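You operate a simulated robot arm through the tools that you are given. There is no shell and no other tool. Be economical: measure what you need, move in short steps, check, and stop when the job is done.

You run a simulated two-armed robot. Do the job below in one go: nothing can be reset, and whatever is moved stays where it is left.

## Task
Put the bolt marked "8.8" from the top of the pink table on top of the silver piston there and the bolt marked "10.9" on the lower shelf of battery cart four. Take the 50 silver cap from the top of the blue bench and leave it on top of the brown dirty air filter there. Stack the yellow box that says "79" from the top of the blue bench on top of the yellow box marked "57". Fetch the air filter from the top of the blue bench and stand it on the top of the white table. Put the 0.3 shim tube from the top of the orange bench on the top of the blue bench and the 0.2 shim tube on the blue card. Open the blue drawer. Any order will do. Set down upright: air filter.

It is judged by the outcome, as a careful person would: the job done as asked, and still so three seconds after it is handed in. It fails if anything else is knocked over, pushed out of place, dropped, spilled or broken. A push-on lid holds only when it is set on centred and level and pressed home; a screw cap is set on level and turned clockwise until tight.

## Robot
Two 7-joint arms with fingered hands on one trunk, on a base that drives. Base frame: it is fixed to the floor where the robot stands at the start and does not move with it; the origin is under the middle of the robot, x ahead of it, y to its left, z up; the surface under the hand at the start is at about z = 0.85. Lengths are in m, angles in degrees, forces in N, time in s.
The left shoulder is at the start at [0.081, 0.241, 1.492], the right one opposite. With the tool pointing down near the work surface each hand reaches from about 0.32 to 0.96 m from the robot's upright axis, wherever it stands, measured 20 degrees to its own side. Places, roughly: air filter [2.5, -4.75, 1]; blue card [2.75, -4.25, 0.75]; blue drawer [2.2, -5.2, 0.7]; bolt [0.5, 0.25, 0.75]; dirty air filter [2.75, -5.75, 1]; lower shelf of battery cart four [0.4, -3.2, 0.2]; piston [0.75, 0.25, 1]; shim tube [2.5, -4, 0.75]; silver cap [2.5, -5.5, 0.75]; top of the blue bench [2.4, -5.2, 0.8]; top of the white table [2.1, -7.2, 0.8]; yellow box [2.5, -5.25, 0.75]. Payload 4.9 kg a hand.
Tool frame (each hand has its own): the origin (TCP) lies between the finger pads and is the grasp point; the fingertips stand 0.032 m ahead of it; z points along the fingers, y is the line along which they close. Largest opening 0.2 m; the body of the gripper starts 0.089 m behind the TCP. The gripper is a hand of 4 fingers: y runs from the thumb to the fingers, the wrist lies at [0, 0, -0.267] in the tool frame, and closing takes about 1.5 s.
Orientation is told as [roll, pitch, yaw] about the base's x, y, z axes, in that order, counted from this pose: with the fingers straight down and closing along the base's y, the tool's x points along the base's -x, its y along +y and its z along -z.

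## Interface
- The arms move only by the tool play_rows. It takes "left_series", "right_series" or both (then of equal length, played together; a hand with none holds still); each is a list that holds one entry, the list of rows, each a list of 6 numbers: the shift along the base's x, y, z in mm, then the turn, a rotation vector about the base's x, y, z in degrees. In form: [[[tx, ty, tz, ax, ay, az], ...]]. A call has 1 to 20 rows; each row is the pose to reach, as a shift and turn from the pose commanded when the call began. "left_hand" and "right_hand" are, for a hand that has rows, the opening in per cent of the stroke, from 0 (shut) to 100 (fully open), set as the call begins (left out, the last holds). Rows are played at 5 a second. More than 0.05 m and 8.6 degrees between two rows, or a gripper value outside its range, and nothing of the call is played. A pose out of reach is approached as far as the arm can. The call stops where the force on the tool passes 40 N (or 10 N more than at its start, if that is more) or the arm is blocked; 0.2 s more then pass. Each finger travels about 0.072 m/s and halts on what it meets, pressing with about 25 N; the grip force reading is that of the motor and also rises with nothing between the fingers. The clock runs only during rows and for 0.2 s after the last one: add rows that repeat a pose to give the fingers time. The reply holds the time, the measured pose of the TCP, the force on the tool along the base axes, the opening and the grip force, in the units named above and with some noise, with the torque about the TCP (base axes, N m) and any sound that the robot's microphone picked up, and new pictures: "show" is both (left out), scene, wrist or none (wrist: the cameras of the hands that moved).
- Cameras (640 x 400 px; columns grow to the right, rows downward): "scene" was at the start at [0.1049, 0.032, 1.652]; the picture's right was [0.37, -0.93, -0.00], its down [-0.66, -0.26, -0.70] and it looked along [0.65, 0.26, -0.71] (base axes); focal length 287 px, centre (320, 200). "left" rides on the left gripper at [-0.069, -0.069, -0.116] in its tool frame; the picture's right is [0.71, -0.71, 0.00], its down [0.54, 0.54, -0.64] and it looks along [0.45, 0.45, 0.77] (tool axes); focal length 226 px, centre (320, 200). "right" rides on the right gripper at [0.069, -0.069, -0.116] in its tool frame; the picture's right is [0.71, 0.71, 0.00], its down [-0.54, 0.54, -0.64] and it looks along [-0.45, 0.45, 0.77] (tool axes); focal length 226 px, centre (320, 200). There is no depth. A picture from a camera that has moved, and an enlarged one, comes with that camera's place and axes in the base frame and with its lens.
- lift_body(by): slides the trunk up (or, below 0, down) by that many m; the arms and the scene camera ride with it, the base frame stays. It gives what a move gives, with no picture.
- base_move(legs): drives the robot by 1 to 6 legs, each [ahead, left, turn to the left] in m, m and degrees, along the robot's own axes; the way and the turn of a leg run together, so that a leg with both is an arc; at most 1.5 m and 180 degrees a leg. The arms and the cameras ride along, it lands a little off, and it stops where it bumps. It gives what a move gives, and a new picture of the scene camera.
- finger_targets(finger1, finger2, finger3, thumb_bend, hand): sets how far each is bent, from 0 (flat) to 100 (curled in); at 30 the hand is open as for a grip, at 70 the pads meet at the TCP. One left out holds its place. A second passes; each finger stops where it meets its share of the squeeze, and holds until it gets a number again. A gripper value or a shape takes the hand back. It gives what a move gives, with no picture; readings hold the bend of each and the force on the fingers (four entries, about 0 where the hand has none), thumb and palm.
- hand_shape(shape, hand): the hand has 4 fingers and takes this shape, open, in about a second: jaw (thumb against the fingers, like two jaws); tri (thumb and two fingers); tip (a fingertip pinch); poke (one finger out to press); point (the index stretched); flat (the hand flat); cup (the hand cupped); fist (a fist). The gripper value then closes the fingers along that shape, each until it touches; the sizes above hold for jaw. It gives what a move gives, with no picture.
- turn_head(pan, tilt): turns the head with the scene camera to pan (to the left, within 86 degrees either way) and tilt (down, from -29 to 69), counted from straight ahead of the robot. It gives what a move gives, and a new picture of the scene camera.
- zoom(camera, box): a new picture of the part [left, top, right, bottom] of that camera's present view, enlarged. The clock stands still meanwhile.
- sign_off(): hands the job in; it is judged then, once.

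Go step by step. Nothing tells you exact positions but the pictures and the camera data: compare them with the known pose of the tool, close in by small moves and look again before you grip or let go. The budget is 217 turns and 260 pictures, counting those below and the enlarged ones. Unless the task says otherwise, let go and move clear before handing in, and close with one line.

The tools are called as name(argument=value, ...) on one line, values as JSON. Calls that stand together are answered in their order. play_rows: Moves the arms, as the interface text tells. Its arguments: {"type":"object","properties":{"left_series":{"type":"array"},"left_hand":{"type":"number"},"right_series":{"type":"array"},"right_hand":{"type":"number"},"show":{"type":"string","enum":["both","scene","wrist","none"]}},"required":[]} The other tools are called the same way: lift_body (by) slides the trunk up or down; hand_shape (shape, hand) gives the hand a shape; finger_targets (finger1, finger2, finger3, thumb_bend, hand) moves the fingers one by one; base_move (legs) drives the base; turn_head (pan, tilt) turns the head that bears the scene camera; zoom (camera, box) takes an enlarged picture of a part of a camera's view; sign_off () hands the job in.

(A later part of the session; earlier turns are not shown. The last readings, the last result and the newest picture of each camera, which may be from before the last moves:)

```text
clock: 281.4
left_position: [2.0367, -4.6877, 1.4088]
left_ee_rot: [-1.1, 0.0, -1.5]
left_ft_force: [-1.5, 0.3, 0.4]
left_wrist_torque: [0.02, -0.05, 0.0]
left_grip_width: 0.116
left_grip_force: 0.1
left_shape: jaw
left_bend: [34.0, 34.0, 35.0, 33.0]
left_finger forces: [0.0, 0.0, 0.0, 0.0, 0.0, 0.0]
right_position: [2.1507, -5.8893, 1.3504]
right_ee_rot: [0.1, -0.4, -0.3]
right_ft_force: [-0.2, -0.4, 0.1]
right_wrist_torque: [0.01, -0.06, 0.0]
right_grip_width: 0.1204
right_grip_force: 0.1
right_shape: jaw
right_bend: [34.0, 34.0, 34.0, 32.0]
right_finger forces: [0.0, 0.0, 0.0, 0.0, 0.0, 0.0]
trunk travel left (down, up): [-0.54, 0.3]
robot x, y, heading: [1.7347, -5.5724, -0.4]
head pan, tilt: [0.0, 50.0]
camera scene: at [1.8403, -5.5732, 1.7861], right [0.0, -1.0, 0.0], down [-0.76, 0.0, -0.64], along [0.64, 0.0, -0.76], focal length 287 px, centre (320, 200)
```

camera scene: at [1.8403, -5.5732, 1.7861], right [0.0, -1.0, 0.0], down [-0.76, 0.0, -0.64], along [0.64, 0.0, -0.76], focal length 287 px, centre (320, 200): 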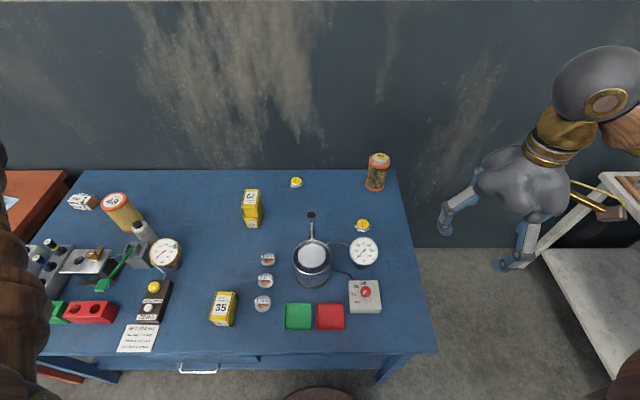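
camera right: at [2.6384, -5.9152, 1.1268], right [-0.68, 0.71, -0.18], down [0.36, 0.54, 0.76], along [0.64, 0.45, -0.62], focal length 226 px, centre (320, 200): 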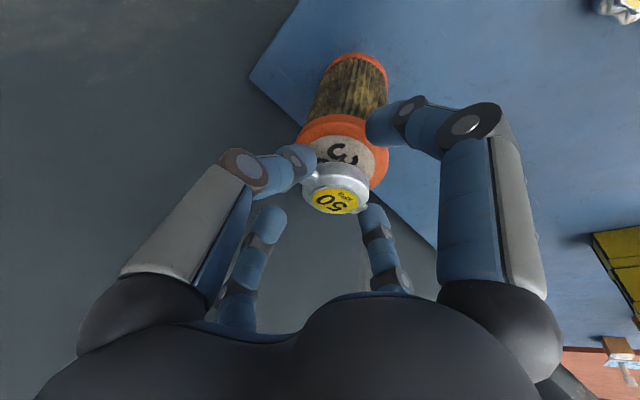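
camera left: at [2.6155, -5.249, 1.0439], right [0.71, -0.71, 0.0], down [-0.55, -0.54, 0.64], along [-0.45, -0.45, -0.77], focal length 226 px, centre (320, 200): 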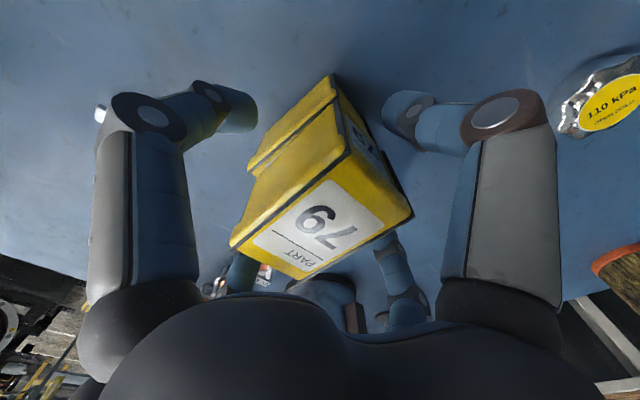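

Cap placed well. Next the air filter 48 at about (2.52, -4.82): strafe left and use the left hand with a wide opening.

base_move(legs=[[0, 0.55, 0.3]])

play_rows(left_series=[[[40, -28, 0, 0, 0, 0], [80, -56, 0, 0, 0, 0], [120, -84, 0, 0, 0, 0], [160, -112, 0, 0, 0, 0], [200, -140, 0, 0, 0, 0], [240, -168, 0, 0, 0, 0], [280, -196, 0, 0, 0, 0], [320, -224, 0, 0, 0, 0], [360, -252, 0, 0, 0, 0], [400, -280, 0, 0, 0, 0], [440, -308, 0, 0, 0, 0], [480, -336, 0, 0, 0, 0], [483, -360, -40, 0, 0, 0], [483, -380, -85, 0, 0, 0], [483, -400, -130, 0, 0, 0], [483, -420, -175, 0, 0, 0], [483, -440, -215, 0, 0, 0], [483, -460, -250, 0, 0, 0]]], left_hand=72)

```text
clock: 284.5
left_position: [2.0345, -4.1364, 1.4075]
left_ee_rot: [-1.2, 0.1, -1.3]
left_ft_force: [0.5, -0.4, 0.6]
left_wrist_torque: [0.02, -0.01, -0.02]
left_grip_width: 0.1161
left_grip_force: 0.1
left_shape: jaw
left_bend: [34.0, 34.0, 35.0, 33.0]
left_finger forces: [0.1, 0.1, 0.0, 0.1, 0.0, 0.0]
right_position: [2.1553, -5.3362, 1.3521]
right_ee_rot: [0.1, -0.1, 0.0]
right_ft_force: [0.5, -0.3, -0.1]
right_wrist_torque: [0.03, 0.02, -0.03]
right_grip_width: 0.12
right_grip_force: 0.1
right_shape: jaw
right_bend: [34.0, 34.0, 34.0, 32.0]
right_finger forces: [0.0, 0.0, 0.0, 0.0, 0.1, 0.0]
trunk travel left (down, up): [-0.54, 0.3]
robot x, y, heading: [1.7348, -5.0228, 0.2]
head pan, tilt: [0.0, 50.0]
camera scene: at [1.8431, -5.0222, 1.7858], right [0.0, -1.0, 0.0], down [-0.77, 0.0, -0.64], along [0.64, 0.0, -0.77], focal length 287 px, centre (320, 200)
```

scene: 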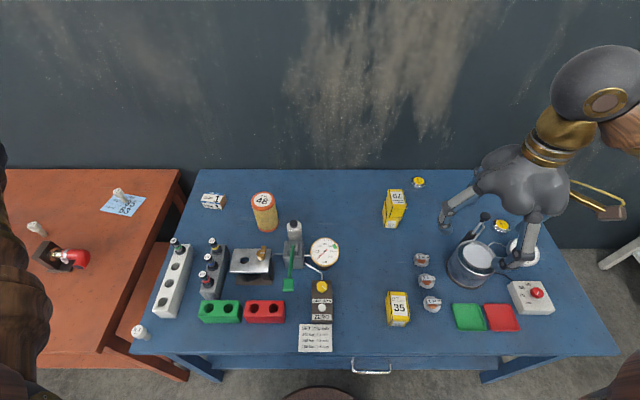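

```text
clock: 288.3
left_position: [2.5161, -4.5961, 1.1551]
left_ee_rot: [-1.3, 0.1, -1.1]
left_ft_force: [0.8, 0.1, -0.4]
left_wrist_torque: [0.0, -0.04, -0.03]
left_grip_width: 0.1437
left_grip_force: 0.0
left_shape: jaw
left_bend: [30.0, 30.0, 30.0, 27.0]
left_finger forces: [0.0, 0.0, 0.1, 0.1, 0.0, 0.0]
right_position: [2.1559, -5.3347, 1.3521]
right_ee_rot: [0.0, -0.1, 0.0]
right_ft_force: [0.0, -0.9, 0.2]
right_wrist_torque: [0.0, 0.04, 0.02]
right_grip_width: 0.1202
right_grip_force: 0.1
right_shape: jaw
right_bend: [34.0, 34.0, 34.0, 32.0]
right_finger forces: [0.0, 0.1, 0.0, 0.0, 0.0, 0.0]
trunk travel left (down, up): [-0.54, 0.3]
robot x, y, heading: [1.7363, -5.0215, -0.1]
head pan, tilt: [0.0, 50.0]
camera scene: at [1.8437, -5.0204, 1.7859], right [0.0, -1.0, 0.0], down [-0.77, 0.0, -0.64], along [0.64, 0.0, -0.77], focal length 287 px, centre (320, 200)
camera left: at [2.5839, -4.6652, 1.274], right [-0.72, -0.69, 0.02], down [-0.53, 0.57, 0.63], along [-0.45, 0.45, -0.78], focal length 226 px, centre (320, 200)
```

scene: 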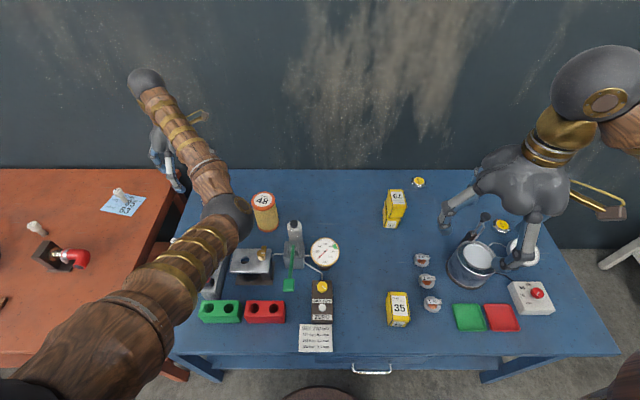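
left: 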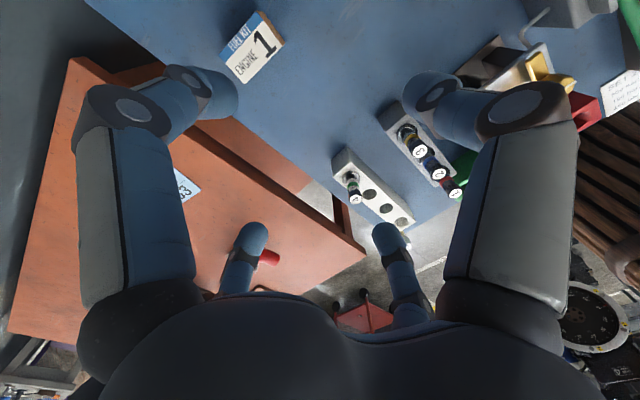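

play_rows(left_series=[[[2, -45, 0, 1.2, 0, 1], [5, -90, 0, 1.2, 0, 1], [8, -135, 0, 1.2, 0, 1], [10, -180, 0, 1.2, 0, 1], [10, -209, 0, 1.2, 0, 1], [10, -209, -40, 1.2, 0, 1]]], left_hand=72)

```text
clock: 289.7
left_position: [2.5268, -4.8012, 1.1155]
left_ee_rot: [-0.1, 0.2, -0.2]
left_ft_force: [0.0, 0.0, -0.1]
left_wrist_torque: [-0.03, 0.04, -0.01]
left_grip_width: 0.1435
left_grip_force: 0.0
left_shape: jaw
left_bend: [30.0, 30.0, 30.0, 27.0]
left_finger forces: [0.0, 0.0, 0.1, 0.1, 0.0, 0.1]
right_position: [2.1559, -5.3327, 1.3521]
right_ee_rot: [0.1, -0.1, 0.0]
right_ft_force: [-0.5, 0.1, -0.7]
right_wrist_torque: [-0.06, 0.02, -0.01]
right_grip_width: 0.1202
right_grip_force: 0.0
right_shape: jaw
right_bend: [34.0, 34.0, 34.0, 32.0]
right_finger forces: [0.0, 0.0, 0.0, 0.1, 0.0, 0.0]
trunk travel left (down, up): [-0.54, 0.3]
robot x, y, heading: [1.7365, -5.0225, 0.4]
head pan, tilt: [0.0, 50.0]
camera scene: at [1.8442, -5.0181, 1.7858], right [0.0, -1.0, 0.0], down [-0.77, 0.0, -0.64], along [0.64, 0.0, -0.77], focal length 287 px, centre (320, 200)
camera left: at [2.5951, -4.8706, 1.2327], right [-0.71, -0.7, 0.0], down [-0.54, 0.54, 0.64], along [-0.45, 0.45, -0.77], focal length 226 px, centre (320, 200)
```

scene: 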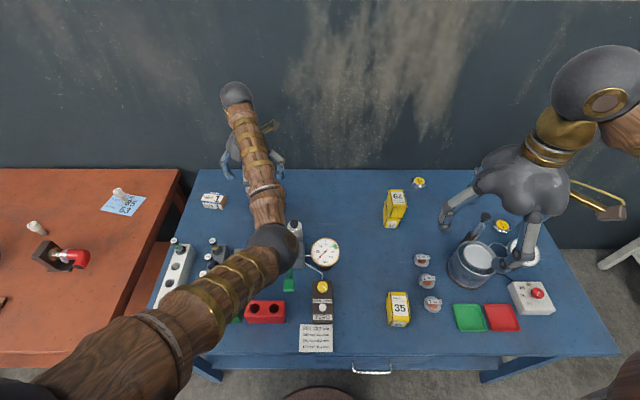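
left: 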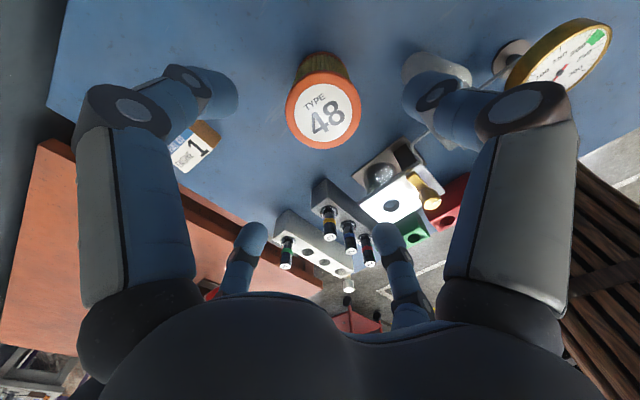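

play_rows(left_series=[[[4, -9, -30, 0, 0, 0], [4, -9, -75, 0, 0, 0], [4, -9, -120, 0, 0, 0], [4, -9, -150, 0, 0, 0], [4, -9, -175, 0, 0, 0]]], show="both")

```text
clock: 290.9
left_position: [2.5313, -4.8121, 0.9406]
left_ee_rot: [-0.1, 0.1, -0.3]
left_ft_force: [-0.1, 0.2, -1.2]
left_wrist_torque: [-0.02, 0.0, 0.02]
left_grip_width: 0.1435
left_grip_force: 0.0
left_shape: jaw
left_bend: [30.0, 30.0, 30.0, 27.0]
left_finger forces: [0.0, 0.1, 0.0, 0.1, 0.1, 0.0]
right_position: [2.1556, -5.3346, 1.353]
right_ee_rot: [0.1, -0.2, 0.0]
right_ft_force: [0.4, -0.4, 0.9]
right_wrist_torque: [-0.01, 0.03, 0.02]
right_grip_width: 0.1201
right_grip_force: 0.1
right_shape: jaw
right_bend: [34.0, 34.0, 34.0, 32.0]
right_finger forces: [0.0, 0.0, 0.1, 0.0, 0.1, 0.0]
trunk travel left (down, up): [-0.54, 0.3]
robot x, y, heading: [1.7383, -5.0232, 0.1]
head pan, tilt: [0.0, 50.0]
camera scene: at [1.8439, -5.0195, 1.7858], right [0.0, -1.0, 0.0], down [-0.77, 0.0, -0.64], along [0.64, 0.0, -0.77], focal length 287 px, centre (320, 200)
camera left: at [2.5995, -4.8814, 1.0576], right [-0.71, -0.7, 0.0], down [-0.54, 0.55, 0.64], along [-0.45, 0.45, -0.77], focal length 226 px, centre (320, 200)
```

scene: 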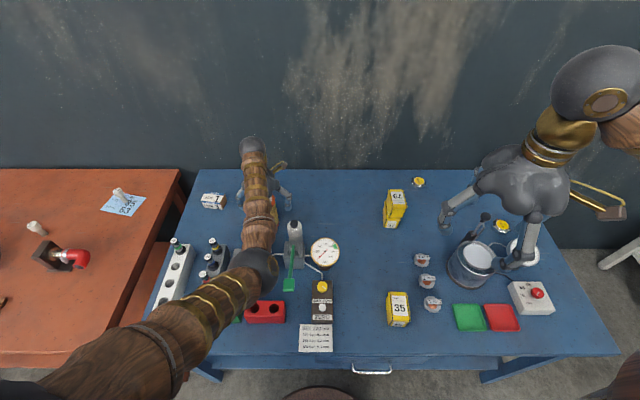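
left: 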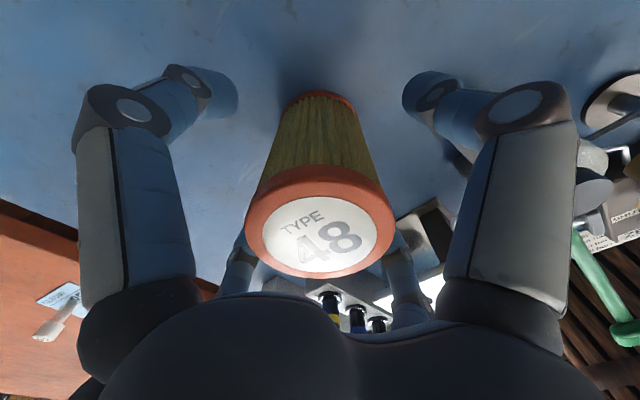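

play_rows(left_series=[[[0, 0, 0, 0, 0, 0], [0, 0, 0, 0, 0, 0], [0, 0, 0, 0, 0, 0], [0, 0, 0, 0, 0, 0], [0, 0, 0, 0, 0, 0], [0, 0, 0, 0, 0, 0]]], left_hand=0, show="none")

play_rows(left_series=[[[0, 0, 15, 0, 0, 0], [0, 0, 50, 0, 0, 0], [0, 0, 95, 0, 0, 0], [0, 0, 140, 0, 0, 0], [0, 0, 185, 0, 0, 0], [0, 0, 230, 0, 0, 0], [0, 0, 270, 0, 0, 0]]], show="both")

```text
clock: 292.3
left_position: [2.5303, -4.8122, 0.9408]
left_ee_rot: [0.0, 0.2, -0.2]
left_ft_force: [0.4, 0.2, -0.3]
left_wrist_torque: [0.0, -0.04, 0.01]
left_grip_width: 0.0776
left_grip_force: 25.1
left_shape: jaw
left_bend: [44.0, 41.0, 41.0, 43.0]
left_finger forces: [22.4, 22.4, 22.5, 0.0, 22.6, 0.0]
right_position: [2.1552, -5.3352, 1.3525]
right_ee_rot: [0.0, -0.2, 0.0]
right_ft_force: [0.0, -0.1, 0.3]
right_wrist_torque: [0.02, 0.0, 0.02]
right_grip_width: 0.1201
right_grip_force: 0.2
right_shape: jaw
right_bend: [34.0, 34.0, 34.0, 32.0]
right_finger forces: [0.1, 0.0, 0.1, 0.1, 0.0, 0.0]
trunk travel left (down, up): [-0.54, 0.3]
robot x, y, heading: [1.7364, -5.0204, 0.4]
head pan, tilt: [0.0, 50.0]
```

```text
clock: 293.9
left_position: [2.5301, -4.8127, 1.2118]
left_ee_rot: [-0.1, 0.2, -0.3]
left_ft_force: [-0.2, 0.4, -2.3]
left_wrist_torque: [0.02, -0.02, -0.05]
left_grip_width: 0.0771
left_grip_force: 24.3
left_shape: jaw
left_bend: [44.0, 41.0, 41.0, 43.0]
left_finger forces: [22.5, 22.6, 22.2, 0.1, 22.7, 0.1]
right_position: [2.1544, -5.3354, 1.3514]
right_ee_rot: [0.0, -0.2, 0.0]
right_ft_force: [-0.6, 0.1, -0.4]
right_wrist_torque: [0.01, 0.01, -0.01]
right_grip_width: 0.1202
right_grip_force: 0.0
right_shape: jaw
right_bend: [34.0, 34.0, 34.0, 32.0]
right_finger forces: [0.0, 0.1, 0.1, 0.1, 0.0, 0.1]
trunk travel left (down, up): [-0.54, 0.3]
robot x, y, heading: [1.7382, -5.0245, 0.1]
head pan, tilt: [0.0, 50.0]
camera scene: at [1.8428, -5.0206, 1.7857], right [0.0, -1.0, 0.0], down [-0.77, 0.0, -0.64], along [0.64, 0.0, -0.77], focal length 287 px, centre (320, 200)
camera left: at [2.5979, -4.8816, 1.3298], right [-0.71, -0.7, 0.0], down [-0.54, 0.54, 0.64], along [-0.46, 0.45, -0.77], focal length 226 px, centre (320, 200)
```

scene: 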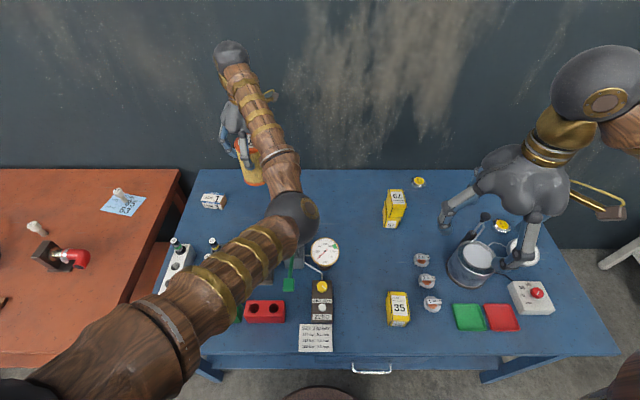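
left: 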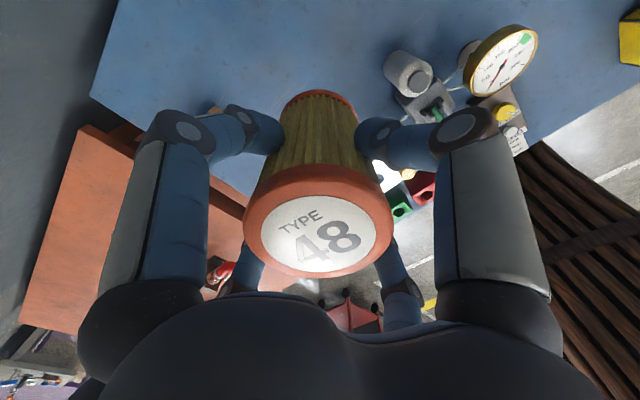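

Filter held upright. I'll raise it, back away from the bench and look at the white table.

play_rows(left_series=[[[0, 0, 45, 0, 0, 0], [-30, 0, 80, 0, 0, 0], [-70, 0, 100, 0, 0, 0], [-110, 0, 100, 0, 0, 0], [-150, 0, 100, 0, 0, 0], [-190, 0, 100, 0, 0, 0], [-230, 0, 100, 0, 0, 0], [-270, 0, 100, 0, 0, 0]]], show="none")

base_move(legs=[[-0.5, 0, 0], [0, -0.6, 0]])

turn_head(pan=-55, tilt=35)

```text
clock: 295.7
left_position: [2.2618, -4.8137, 1.3134]
left_ee_rot: [-0.1, 0.2, -0.3]
left_ft_force: [-0.3, -0.6, -2.4]
left_wrist_torque: [-0.01, -0.02, -0.01]
left_grip_width: 0.0773
left_grip_force: 25.1
left_shape: jaw
left_bend: [44.0, 41.0, 41.0, 43.0]
left_finger forces: [22.6, 22.5, 22.4, 0.1, 22.8, 0.1]
right_position: [2.1543, -5.3362, 1.3525]
right_ee_rot: [0.0, -0.2, 0.0]
right_ft_force: [0.4, -0.6, 0.4]
right_wrist_torque: [-0.01, 0.0, 0.01]
right_grip_width: 0.1201
right_grip_force: 0.0
right_shape: jaw
right_bend: [34.0, 34.0, 34.0, 32.0]
right_finger forces: [0.0, 0.1, 0.0, 0.1, 0.0, 0.0]
trunk travel left (down, up): [-0.54, 0.3]
robot x, y, heading: [1.7395, -5.0227, 0.2]
head pan, tilt: [0.0, 50.0]
```

```text
clock: 301.6
left_position: [1.7647, -5.4115, 1.3123]
left_ee_rot: [-0.2, 0.0, -0.8]
left_ft_force: [1.2, 0.6, -2.5]
left_wrist_torque: [-0.02, -0.03, -0.02]
left_grip_width: 0.0776
left_grip_force: 24.9
left_shape: jaw
left_bend: [44.0, 41.0, 41.0, 43.0]
left_finger forces: [22.7, 22.6, 22.4, 0.1, 22.6, 0.1]
right_position: [1.651, -5.9335, 1.3517]
right_ee_rot: [0.0, -0.1, -0.6]
right_ft_force: [-0.3, -0.1, 0.0]
right_wrist_torque: [-0.01, 0.0, -0.01]
right_grip_width: 0.1203
right_grip_force: 0.0
right_shape: jaw
right_bend: [34.0, 34.0, 34.0, 32.0]
right_finger forces: [0.0, 0.1, 0.0, 0.1, 0.0, 0.0]
trunk travel left (down, up): [-0.54, 0.3]
robot x, y, heading: [1.2317, -5.618, -0.6]
head pan, tilt: [0.0, 50.0]
camera scene: at [1.3423, -5.6145, 1.7858], right [-0.01, -1.0, 0.0], down [-0.77, 0.0, -0.64], along [0.64, -0.01, -0.77], focal length 287 px, centre (320, 200)
```

scene: 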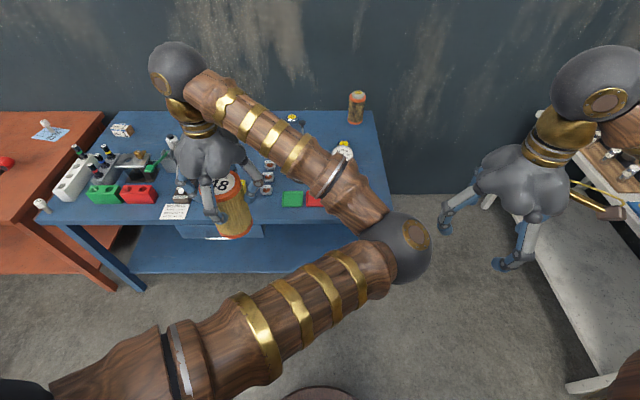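

```text
clock: 302.9
left_position: [1.7643, -5.4118, 1.3131]
left_ee_rot: [-0.1, 0.1, -0.8]
left_ft_force: [0.6, 0.3, -2.8]
left_wrist_torque: [-0.03, 0.0, -0.03]
left_grip_width: 0.0774
left_grip_force: 25.2
left_shape: jaw
left_bend: [44.0, 41.0, 41.0, 43.0]
left_finger forces: [22.7, 22.5, 22.4, 0.1, 22.6, 0.0]
right_position: [1.6507, -5.9349, 1.3509]
right_ee_rot: [0.0, -0.2, -0.6]
right_ft_force: [0.3, 0.3, -0.1]
right_wrist_torque: [0.0, 0.01, -0.01]
right_grip_width: 0.1203
right_grip_force: 0.1
right_shape: jaw
right_bend: [34.0, 34.0, 34.0, 32.0]
right_finger forces: [0.0, 0.0, 0.0, 0.1, 0.0, 0.1]
trunk travel left (down, up): [-0.54, 0.3]
robot x, y, heading: [1.2369, -5.6186, -0.3]
head pan, tilt: [-55.0, 35.0]
camera scene: at [1.3154, -5.6878, 1.8076], right [-0.82, -0.57, 0.0], down [-0.33, 0.47, -0.82], along [0.47, -0.67, -0.57], focal length 287 px, centre (320, 200)
```

scene: 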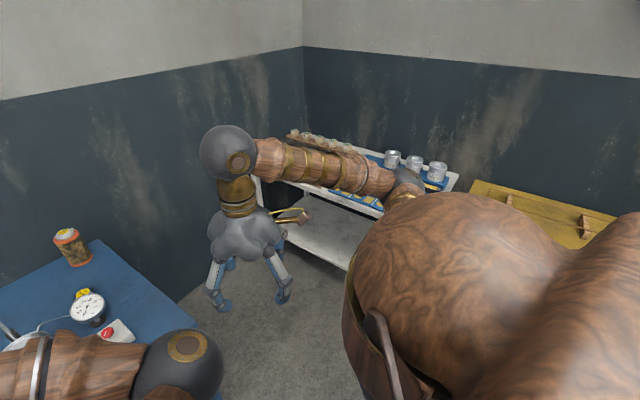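

base_move(legs=[[0, 0, -90]])

turn_head(pan=20, tilt=35)

```text
clock: 307.1
left_position: [1.4423, -6.148, 1.3116]
left_ee_rot: [-0.1, 0.2, -90.7]
left_ft_force: [-0.6, 0.3, -1.7]
left_wrist_torque: [-0.03, -0.02, 0.01]
left_grip_width: 0.077
left_grip_force: 25.2
left_shape: jaw
left_bend: [44.0, 41.0, 42.0, 43.0]
left_finger forces: [22.5, 22.4, 21.9, 0.0, 22.5, 0.0]
right_position: [0.9204, -6.0341, 1.3525]
right_ee_rot: [0.0, -0.2, -90.5]
right_ft_force: [0.9, -0.1, -0.8]
right_wrist_torque: [-0.03, 0.02, -0.01]
right_grip_width: 0.1202
right_grip_force: 0.1
right_shape: jaw
right_bend: [34.0, 34.0, 34.0, 32.0]
right_finger forces: [0.0, 0.0, 0.0, 0.0, 0.0, 0.0]
trunk travel left (down, up): [-0.54, 0.3]
robot x, y, heading: [1.2381, -5.6155, -89.9]
head pan, tilt: [-55.0, 35.0]
camera scene: at [1.1625, -5.6966, 1.8075], right [-0.57, 0.82, 0.0], down [0.47, 0.33, -0.82], along [-0.67, -0.47, -0.57], focal length 287 px, centre (320, 200)
```

scene: 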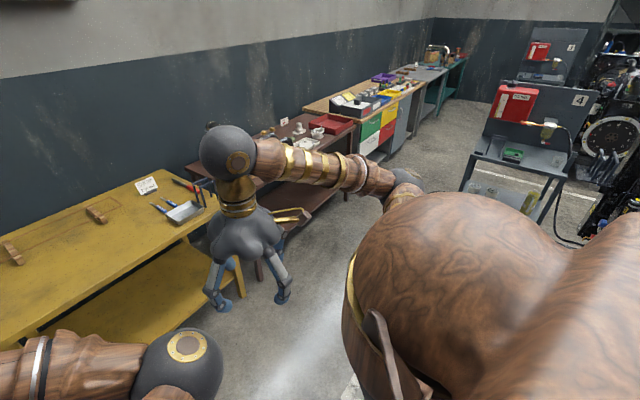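

```text
clock: 308.6
left_position: [1.4425, -6.147, 1.3122]
left_ee_rot: [-0.1, 0.1, -90.8]
left_ft_force: [0.1, 0.1, -2.8]
left_wrist_torque: [0.0, -0.02, -0.02]
left_grip_width: 0.0771
left_grip_force: 25.2
left_shape: jaw
left_bend: [44.0, 41.0, 42.0, 43.0]
left_finger forces: [22.5, 22.5, 21.9, 0.0, 22.4, 0.0]
right_position: [0.9192, -6.0336, 1.3519]
right_ee_rot: [0.0, -0.2, -90.5]
right_ft_force: [0.0, 1.0, 0.4]
right_wrist_torque: [-0.05, -0.04, 0.01]
right_grip_width: 0.12
right_grip_force: 0.1
right_shape: jaw
right_bend: [34.0, 34.0, 34.0, 32.0]
right_finger forces: [0.1, 0.1, 0.0, 0.0, 0.0, 0.0]
trunk travel left (down, up): [-0.54, 0.3]
robot x, y, heading: [1.2365, -5.6167, -90.2]
head pan, tilt: [20.0, 35.0]
camera scene: at [1.264, -5.729, 1.8075], right [-0.94, -0.34, 0.0], down [-0.19, 0.54, -0.82], along [0.28, -0.77, -0.57], focal length 287 px, centre (320, 200)
```

scene: 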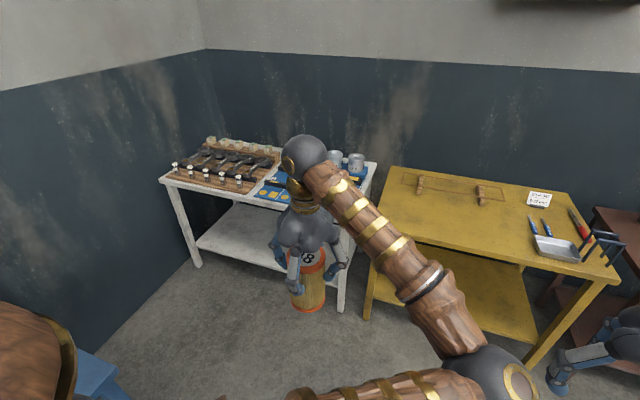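

The white table (x about 1.5–2.8, y -6.9 to -7.65) has a free part to find. I'll move forward and a bit left to look at its top.

base_move(legs=[[0.72, 0, 0], [0, 0.5, 0]])

turn_head(pan=15, tilt=52)

```text
clock: 315.1
left_position: [1.9333, -6.8832, 1.3126]
left_ee_rot: [0.0, 0.1, -91.3]
left_ft_force: [0.4, 0.6, -2.3]
left_wrist_torque: [0.01, -0.02, 0.02]
left_grip_width: 0.0775
left_grip_force: 25.2
left_shape: jaw
left_bend: [44.0, 41.0, 42.0, 43.0]
left_finger forces: [22.5, 22.4, 22.0, 0.0, 22.4, 0.0]
right_position: [1.4116, -6.7653, 1.3515]
right_ee_rot: [0.2, -0.2, -91.0]
right_ft_force: [-0.7, 0.5, -0.6]
right_wrist_torque: [0.01, -0.02, 0.02]
right_grip_width: 0.1202
right_grip_force: 0.1
right_shape: jaw
right_bend: [34.0, 34.0, 34.0, 32.0]
right_finger forces: [0.0, 0.0, 0.0, 0.1, 0.0, 0.0]
trunk travel left (down, up): [-0.54, 0.3]
robot x, y, heading: [1.7328, -6.3503, -90.8]
head pan, tilt: [20.0, 35.0]
camera scene: at [1.7586, -6.4638, 1.8076], right [-0.94, -0.33, 0.0], down [-0.19, 0.54, -0.82], along [0.27, -0.77, -0.57], focal length 287 px, centre (320, 200)
```

scene: 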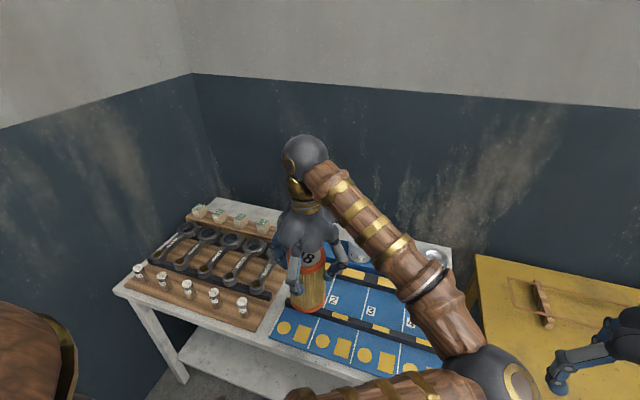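

```text
clock: 315.9
left_position: [1.9357, -6.8842, 1.312]
left_ee_rot: [-0.1, 0.1, -91.2]
left_ft_force: [0.1, 0.5, -2.3]
left_wrist_torque: [0.0, 0.0, 0.01]
left_grip_width: 0.0771
left_grip_force: 24.3
left_shape: jaw
left_bend: [44.0, 41.0, 42.0, 43.0]
left_finger forces: [22.5, 22.5, 21.9, 0.0, 22.4, 0.1]
right_position: [1.4154, -6.7653, 1.3519]
right_ee_rot: [0.0, -0.2, -91.0]
right_ft_force: [0.4, -0.4, -0.6]
right_wrist_torque: [0.03, 0.04, 0.0]
right_grip_width: 0.1202
right_grip_force: 0.0
right_shape: jaw
right_bend: [34.0, 34.0, 34.0, 32.0]
right_finger forces: [0.0, 0.0, 0.0, 0.0, 0.1, 0.0]
trunk travel left (down, up): [-0.54, 0.3]
robot x, y, heading: [1.7327, -6.3566, -90.7]
head pan, tilt: [15.0, 52.0]
camera scene: at [1.7511, -6.4535, 1.7832], right [-0.97, -0.25, 0.0], down [-0.19, 0.76, -0.62], along [0.15, -0.6, -0.79], focal length 287 px, centre (320, 200)
```

scene: 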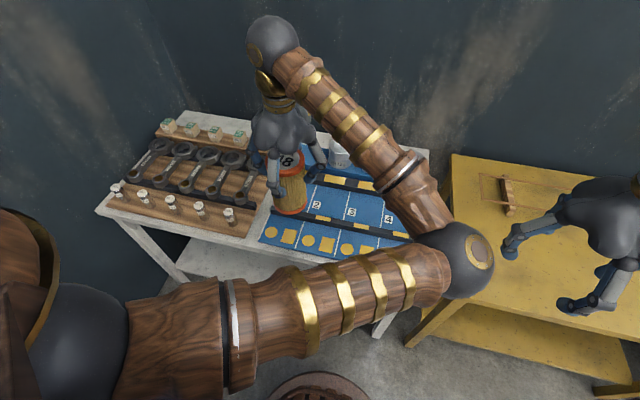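

play_rows(left_series=[[[0, 0, 0, 0, 0, 0]]], right_series=[[[0, 0, 0, 0, 0, 0]]], show="wrist")

turn_head(pan=45, tilt=45)

```text
clock: 316.3
left_position: [1.9344, -6.8831, 1.3119]
left_ee_rot: [0.0, 0.1, -91.2]
left_ft_force: [0.5, 0.5, -2.4]
left_wrist_torque: [0.01, -0.01, 0.0]
left_grip_width: 0.0771
left_grip_force: 24.7
left_shape: jaw
left_bend: [44.0, 41.0, 42.0, 43.0]
left_finger forces: [22.5, 22.4, 21.9, 0.0, 22.4, 0.1]
right_position: [1.4142, -6.7654, 1.3516]
right_ee_rot: [0.0, -0.2, -91.0]
right_ft_force: [0.1, 0.5, 0.6]
right_wrist_torque: [-0.01, -0.02, 0.01]
right_grip_width: 0.1201
right_grip_force: 0.0
right_shape: jaw
right_bend: [34.0, 34.0, 34.0, 32.0]
right_finger forces: [0.0, 0.0, 0.0, 0.1, 0.0, 0.0]
trunk travel left (down, up): [-0.54, 0.3]
robot x, y, heading: [1.7348, -6.3496, -90.6]
head pan, tilt: [15.0, 52.0]
camera right: at [1.3463, -6.694, 1.4692], right [0.72, 0.69, 0.0], down [0.53, -0.55, 0.65], along [0.45, -0.46, -0.76], focal length 226 px, centre (320, 200)
camera left: at [1.8637, -6.9517, 1.4296], right [-0.69, 0.72, 0.0], down [0.55, 0.53, 0.64], along [0.46, 0.45, -0.77], focal length 226 px, centre (320, 200)
```

right: 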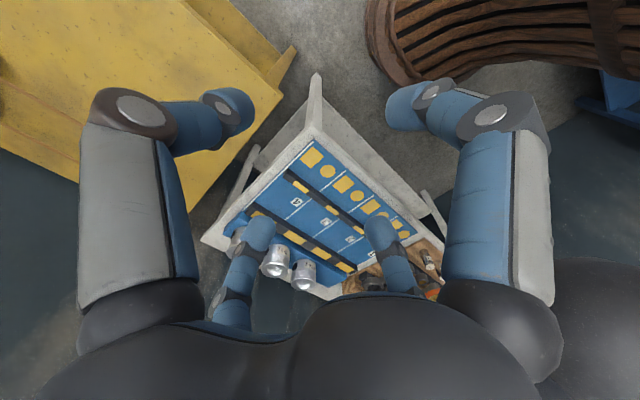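
left: 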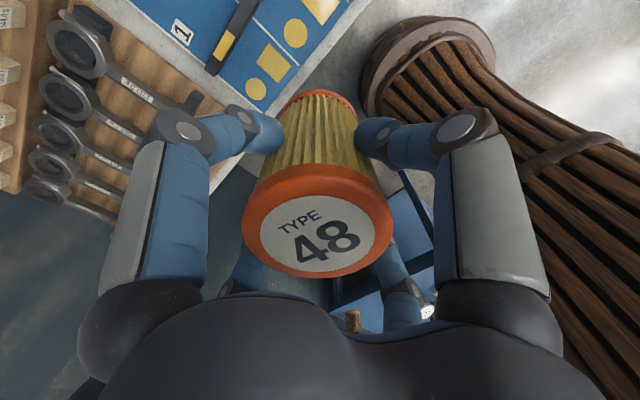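

```text
clock: 317.2
left_position: [1.9342, -6.8833, 1.3122]
left_ee_rot: [-0.2, 0.1, -91.3]
left_ft_force: [0.2, 0.1, -1.4]
left_wrist_torque: [0.0, 0.02, 0.02]
left_grip_width: 0.077
left_grip_force: 25.5
left_shape: jaw
left_bend: [44.0, 41.0, 42.0, 43.0]
left_finger forces: [22.6, 22.5, 22.0, 0.1, 22.4, 0.1]
right_position: [1.4138, -6.7665, 1.3519]
right_ee_rot: [0.0, -0.3, -90.9]
right_ft_force: [1.2, 0.8, -0.7]
right_wrist_torque: [-0.03, 0.02, 0.03]
right_grip_width: 0.1201
right_grip_force: 0.0
right_shape: jaw
right_bend: [34.0, 34.0, 34.0, 32.0]
right_finger forces: [0.0, 0.0, 0.0, 0.0, 0.0, 0.0]
trunk travel left (down, up): [-0.54, 0.3]
robot x, y, heading: [1.7376, -6.3515, -90.9]
head pan, tilt: [45.0, 45.0]
camera scene: at [1.7888, -6.439, 1.7927], right [-0.72, -0.7, 0.0], down [-0.49, 0.51, -0.71], along [0.49, -0.51, -0.71], focal length 287 px, centre (320, 200)
```

scene: 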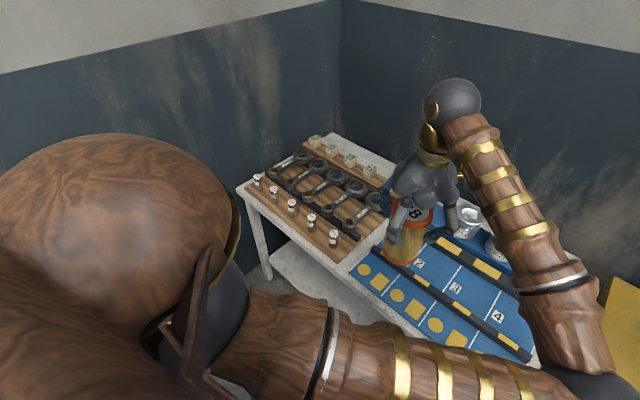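

zoom(camera="scene", box=[230, 120, 430, 280])

zoom(camera="right", box=[180, 60, 460, 320])

```text
2.50 times, centred on (330, 200) of scene
camera zoom: at [1.7888, -6.439, 1.7927], right [-0.72, -0.7, 0.0], down [-0.49, 0.51, -0.71], along [0.49, -0.51, -0.71], focal length 718 px, centre (295, 200)
```

zoom: 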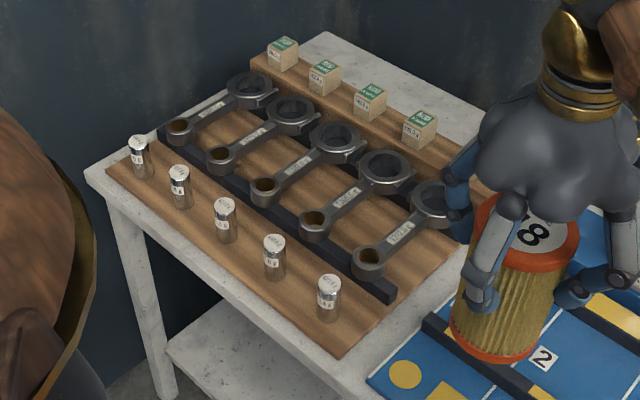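

```text
1.54 times, centred on (320, 190) of right
camera zoom: at [1.347, -6.6939, 1.4695], right [0.72, 0.69, 0.0], down [0.53, -0.55, 0.64], along [0.45, -0.46, -0.76], focal length 348 px, centre (320, 215)
```

zoom: 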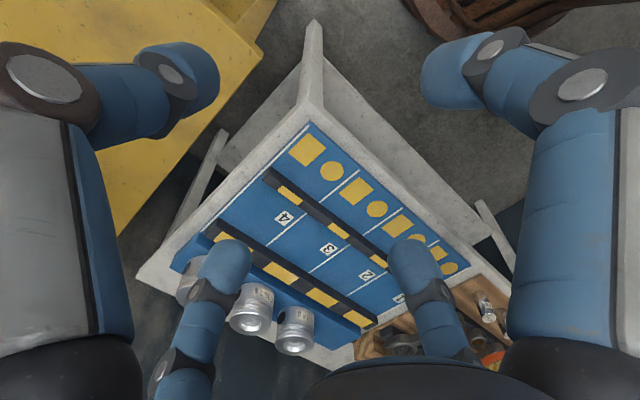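

There's a free white strip at the back of the table behind the wooden board, around (2.30, -7.51). I'll drive to it and extend the left hand over.

base_move(legs=[[0, 0.37, 0.8], [0.25, 0, 0]])

turn_head(pan=10, tilt=50)

```text
clock: 321.0
left_position: [2.3091, -7.1288, 1.313]
left_ee_rot: [-0.1, 0.0, -90.9]
left_ft_force: [0.6, 0.8, -1.9]
left_wrist_torque: [-0.09, -0.01, -0.01]
left_grip_width: 0.0775
left_grip_force: 24.7
left_shape: jaw
left_bend: [44.0, 41.0, 42.0, 43.0]
left_finger forces: [22.5, 22.5, 22.0, 0.1, 22.5, 0.0]
right_position: [1.788, -7.0143, 1.3531]
right_ee_rot: [0.0, -0.3, -90.7]
right_ft_force: [-0.8, 0.0, 0.5]
right_wrist_torque: [-0.07, -0.02, 0.0]
right_grip_width: 0.1204
right_grip_force: 0.0
right_shape: jaw
right_bend: [34.0, 34.0, 34.0, 32.0]
right_finger forces: [0.0, 0.0, 0.1, 0.1, 0.1, 0.1]
trunk travel left (down, up): [-0.54, 0.3]
robot x, y, heading: [2.1048, -6.603, -90.3]
head pan, tilt: [45.0, 45.0]
camera scene: at [2.16, -6.685, 1.793], right [-0.71, -0.7, 0.0], down [-0.5, 0.5, -0.71], along [0.5, -0.51, -0.71], focal length 287 px, centre (320, 200)
```

scene: 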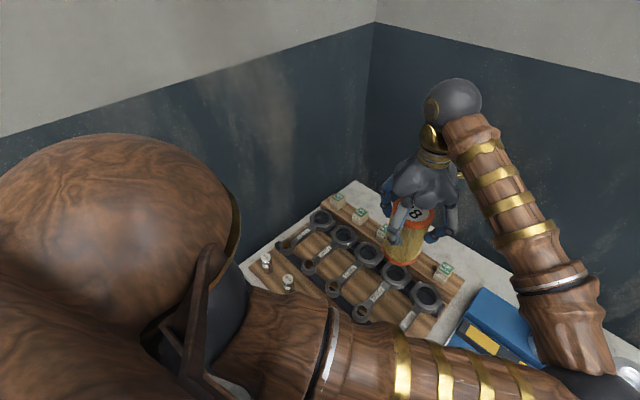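

```text
clock: 322.0
left_position: [2.3087, -7.1331, 1.3112]
left_ee_rot: [-0.1, 0.2, -90.9]
left_ft_force: [-0.6, 0.2, -2.6]
left_wrist_torque: [-0.01, 0.06, 0.02]
left_grip_width: 0.0773
left_grip_force: 25.1
left_shape: jaw
left_bend: [44.0, 41.0, 42.0, 43.0]
left_finger forces: [22.5, 22.5, 22.1, 0.1, 22.3, 0.0]
right_position: [1.7867, -7.018, 1.3518]
right_ee_rot: [-0.1, -0.2, -90.6]
right_ft_force: [0.3, -0.4, 0.5]
right_wrist_torque: [0.0, -0.02, 0.0]
right_grip_width: 0.1204
right_grip_force: 0.0
right_shape: jaw
right_bend: [34.0, 34.0, 34.0, 32.0]
right_finger forces: [0.0, 0.1, 0.1, 0.0, 0.0, 0.1]
trunk travel left (down, up): [-0.54, 0.3]
robot x, y, heading: [2.1053, -6.5995, -90.6]
head pan, tilt: [10.0, 50.0]
camera scene: at [2.1159, -6.7075, 1.7858], right [-0.99, -0.17, 0.0], down [-0.13, 0.76, -0.64], along [0.11, -0.63, -0.77], focal length 287 px, centre (320, 200)
```

scene: 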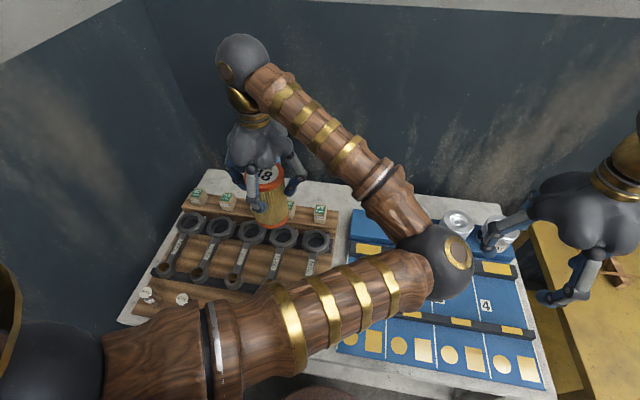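

play_rows(left_series=[[[3, -40, 0, 0, 0, 0], [6, -80, 0, 0, 0, 0], [9, -120, 0, 0, 0, 0], [12, -160, 0, 0, 0, 0], [15, -200, 0, 0, 0, 0], [18, -240, 0, 0, 0, 0], [20, -280, 0, 0, 0, 0], [20, -320, 0, 0, 0, 0], [20, -357, 0, 0, 0, 0]]], show="scene")

```text
clock: 324.0
left_position: [2.3306, -7.4911, 1.3084]
left_ee_rot: [-0.2, 0.3, -90.8]
left_ft_force: [0.5, 0.4, -2.9]
left_wrist_torque: [0.02, 0.01, -0.01]
left_grip_width: 0.0774
left_grip_force: 24.5
left_shape: jaw
left_bend: [44.0, 41.0, 42.0, 43.0]
left_finger forces: [22.6, 22.5, 21.9, 0.0, 22.5, 0.0]
right_position: [1.7884, -7.0183, 1.3522]
right_ee_rot: [0.0, 0.0, -90.6]
right_ft_force: [-0.1, -0.3, -0.4]
right_wrist_torque: [0.01, 0.05, 0.02]
right_grip_width: 0.1198
right_grip_force: 0.0
right_shape: jaw
right_bend: [34.0, 34.0, 34.0, 32.0]
right_finger forces: [0.1, 0.1, 0.0, 0.0, 0.0, 0.0]
trunk travel left (down, up): [-0.54, 0.3]
robot x, y, heading: [2.1049, -6.6038, -90.4]
head pan, tilt: [10.0, 50.0]
camera scene: at [2.1176, -6.7088, 1.7856], right [-0.99, -0.17, 0.0], down [-0.13, 0.76, -0.64], along [0.11, -0.63, -0.77], focal length 287 px, centre (320, 200)
```

scene: 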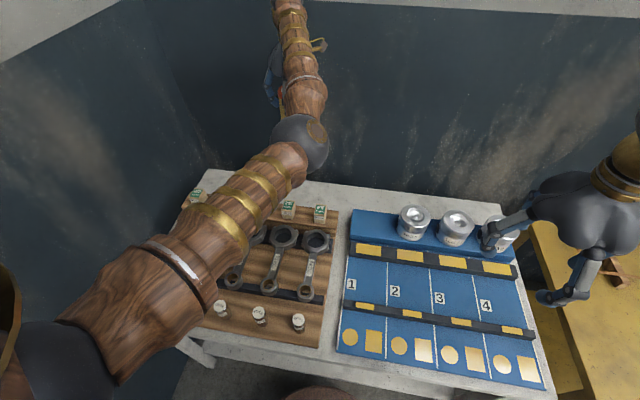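

lift_body(by=-0.25)

turn_head(pan=35, tilt=40)

```text
clock: 326.6
left_position: [2.3288, -7.4895, 1.0598]
left_ee_rot: [-0.1, 0.1, -90.9]
left_ft_force: [0.7, 0.1, -1.6]
left_wrist_torque: [0.02, 0.02, 0.02]
left_grip_width: 0.0772
left_grip_force: 24.6
left_shape: jaw
left_bend: [44.0, 41.0, 42.0, 43.0]
left_finger forces: [22.7, 22.5, 21.8, 0.0, 22.6, 0.0]
right_position: [1.7881, -7.0171, 1.1016]
right_ee_rot: [0.0, -0.2, -90.7]
right_ft_force: [-0.1, 0.6, 0.2]
right_wrist_torque: [0.0, -0.01, 0.01]
right_grip_width: 0.1205
right_grip_force: 0.0
right_shape: jaw
right_bend: [34.0, 34.0, 34.0, 32.0]
right_finger forces: [0.0, 0.0, 0.0, 0.1, 0.0, 0.0]
trunk travel left (down, up): [-0.29, 0.55]
robot x, y, heading: [2.1027, -6.6032, -90.4]
head pan, tilt: [10.0, 50.0]
```

```text
clock: 327.5
left_position: [2.3283, -7.4903, 1.0598]
left_ee_rot: [-0.1, 0.1, -90.9]
left_ft_force: [-0.4, 0.0, -2.1]
left_wrist_torque: [0.0, 0.02, 0.01]
left_grip_width: 0.0772
left_grip_force: 24.9
left_shape: jaw
left_bend: [44.0, 41.0, 42.0, 43.0]
left_finger forces: [22.6, 22.5, 21.9, 0.0, 22.6, 0.0]
right_position: [1.7876, -7.0174, 1.1021]
right_ee_rot: [0.0, -0.2, -90.7]
right_ft_force: [-0.5, 0.0, -0.3]
right_wrist_torque: [-0.01, 0.0, 0.04]
right_grip_width: 0.1202
right_grip_force: 0.0
right_shape: jaw
right_bend: [34.0, 34.0, 34.0, 32.0]
right_finger forces: [0.0, 0.0, 0.0, 0.1, 0.0, 0.1]
trunk travel left (down, up): [-0.29, 0.55]
robot x, y, heading: [2.109, -6.604, -90.3]
head pan, tilt: [35.0, 40.0]
camera scene: at [2.1512, -6.7014, 1.5499], right [-0.82, -0.57, 0.0], down [-0.36, 0.53, -0.77], along [0.43, -0.63, -0.64], focal length 287 px, centre (320, 200)
```

scene: 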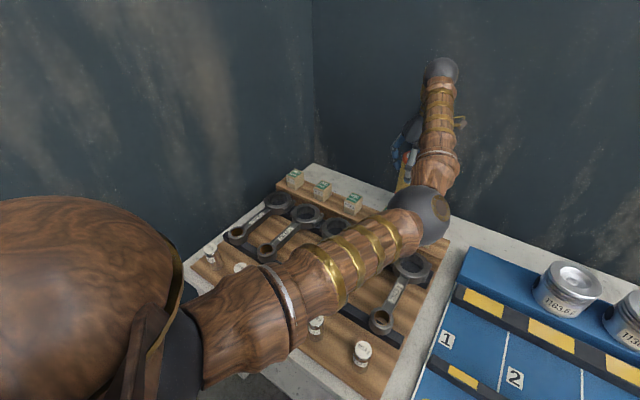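

play_rows(left_series=[[[0, 0, -35, 0, 0, 0], [0, 0, -70, 0, 0, 0], [0, 0, -90, 0, 0, 0]]], show="both")

zoom(camera="scene", box=[340, 100, 500, 260])

```text
clock: 328.3
left_position: [2.3298, -7.4899, 0.971]
left_ee_rot: [-0.1, 0.0, -90.9]
left_ft_force: [0.0, -1.4, 2.9]
left_wrist_torque: [-0.02, 0.01, -0.01]
left_grip_width: 0.0773
left_grip_force: 24.9
left_shape: jaw
left_bend: [44.0, 41.0, 42.0, 43.0]
left_finger forces: [23.8, 23.6, 22.9, 0.0, 23.6, 0.1]
right_position: [1.7871, -7.0165, 1.102]
right_ee_rot: [0.0, -0.2, -90.7]
right_ft_force: [0.1, -0.5, 0.9]
right_wrist_torque: [-0.02, 0.02, -0.01]
right_grip_width: 0.1205
right_grip_force: 0.1
right_shape: jaw
right_bend: [34.0, 34.0, 34.0, 32.0]
right_finger forces: [0.1, 0.0, 0.1, 0.1, 0.0, 0.0]
trunk travel left (down, up): [-0.29, 0.55]
robot x, y, heading: [2.1017, -6.6032, -90.7]
head pan, tilt: [35.0, 40.0]
camera scene: at [2.1512, -6.7002, 1.5503], right [-0.82, -0.57, 0.0], down [-0.36, 0.53, -0.77], along [0.43, -0.63, -0.64], focal length 287 px, centre (320, 200)
camera left: at [2.2585, -7.5581, 1.087], right [-0.7, 0.72, 0.0], down [0.55, 0.53, 0.64], along [0.46, 0.45, -0.77], focal length 226 px, centre (320, 200)
```

scene: 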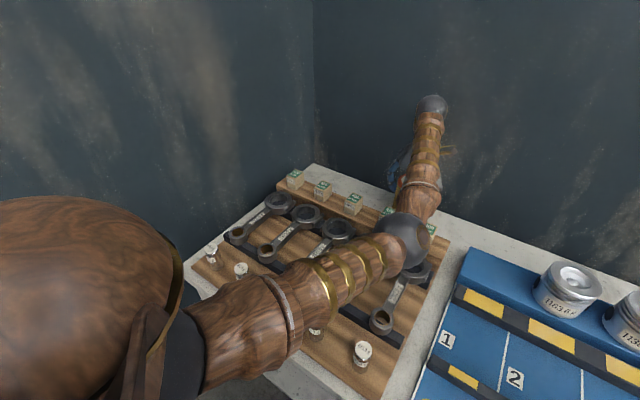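
left: 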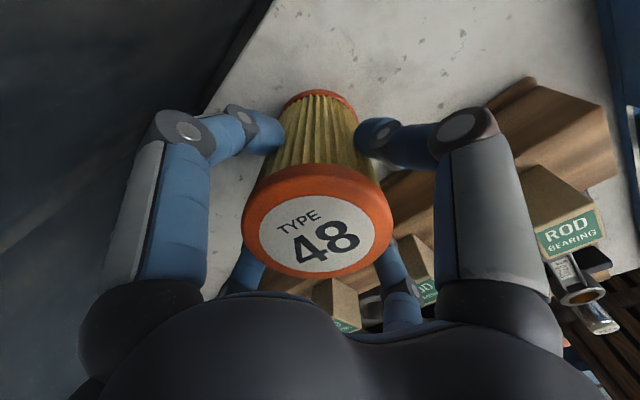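

```text
2.50 times, centred on (420, 180) of scene
camera zoom: at [2.1512, -6.7002, 1.5503], right [-0.82, -0.57, 0.0], down [-0.36, 0.53, -0.77], along [0.43, -0.63, -0.64], focal length 718 px, centre (70, 250)
```

zoom: 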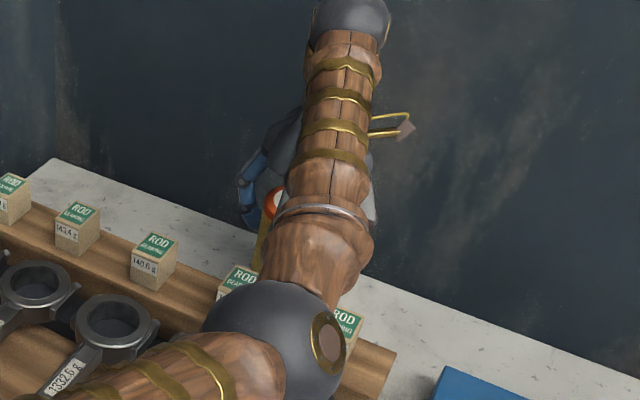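

The filter's base is touching the white surface. I'll settle it 1 mm and open just enough.

play_rows(left_series=[[[0, 0, -1.5, 0, 0, 0], [0, 0, -1.5, 0, 0, 0]]], show="none")

play_rows(left_series=[[[0, 0, 0, 0, 0, 0], [0, 0, 0, 0, 0, 0], [0, 0, 0, 0, 0, 0], [0, 0, 0, 0, 0, 0]]], left_hand=60, show="wrist")

```text
clock: 328.9
left_position: [2.3279, -7.4901, 0.9707]
left_ee_rot: [-0.1, 0.0, -91.0]
left_ft_force: [1.1, -4.5, 13.9]
left_wrist_torque: [-0.11, -0.01, 0.03]
left_grip_width: 0.0773
left_grip_force: 25.2
left_shape: jaw
left_bend: [44.0, 41.0, 42.0, 43.0]
left_finger forces: [25.5, 24.5, 22.9, 0.0, 24.3, 0.0]
right_position: [1.787, -7.0166, 1.1017]
right_ee_rot: [0.0, -0.3, -90.8]
right_ft_force: [0.3, 0.3, 0.2]
right_wrist_torque: [0.01, 0.02, -0.02]
right_grip_width: 0.1201
right_grip_force: 0.0
right_shape: jaw
right_bend: [34.0, 34.0, 34.0, 32.0]
right_finger forces: [0.1, 0.1, 0.0, 0.0, 0.0, 0.0]
trunk travel left (down, up): [-0.29, 0.55]
robot x, y, heading: [2.1048, -6.6025, -90.4]
head pan, tilt: [35.0, 40.0]
```

```text
clock: 329.9
left_position: [2.3286, -7.4893, 0.9665]
left_ee_rot: [0.0, 0.2, -90.9]
left_ft_force: [0.5, -0.9, 0.7]
left_wrist_torque: [0.02, -0.01, -0.02]
left_grip_width: 0.1192
left_grip_force: 0.1
left_shape: jaw
left_bend: [34.0, 34.0, 34.0, 32.0]
left_finger forces: [0.0, 0.0, 0.0, 0.1, 0.1, 0.1]
right_position: [1.7873, -7.0172, 1.1012]
right_ee_rot: [0.0, -0.2, -90.7]
right_ft_force: [0.3, -0.2, -0.1]
right_wrist_torque: [0.02, 0.01, 0.0]
right_grip_width: 0.12
right_grip_force: 0.3
right_shape: jaw
right_bend: [34.0, 34.0, 34.0, 32.0]
right_finger forces: [0.0, 0.0, 0.0, 0.1, 0.0, 0.0]
trunk travel left (down, up): [-0.29, 0.55]
robot x, y, heading: [2.103, -6.6016, -90.2]
head pan, tilt: [35.0, 40.0]
camera left: at [2.2584, -7.5584, 1.0839], right [-0.7, 0.72, 0.0], down [0.55, 0.53, 0.64], along [0.46, 0.45, -0.77], focal length 226 px, centre (320, 200)
```

left: 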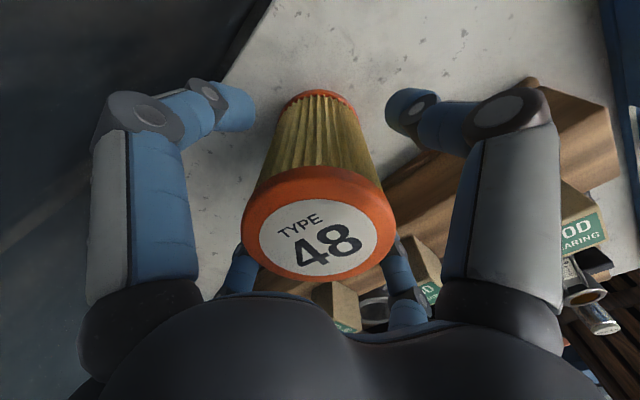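

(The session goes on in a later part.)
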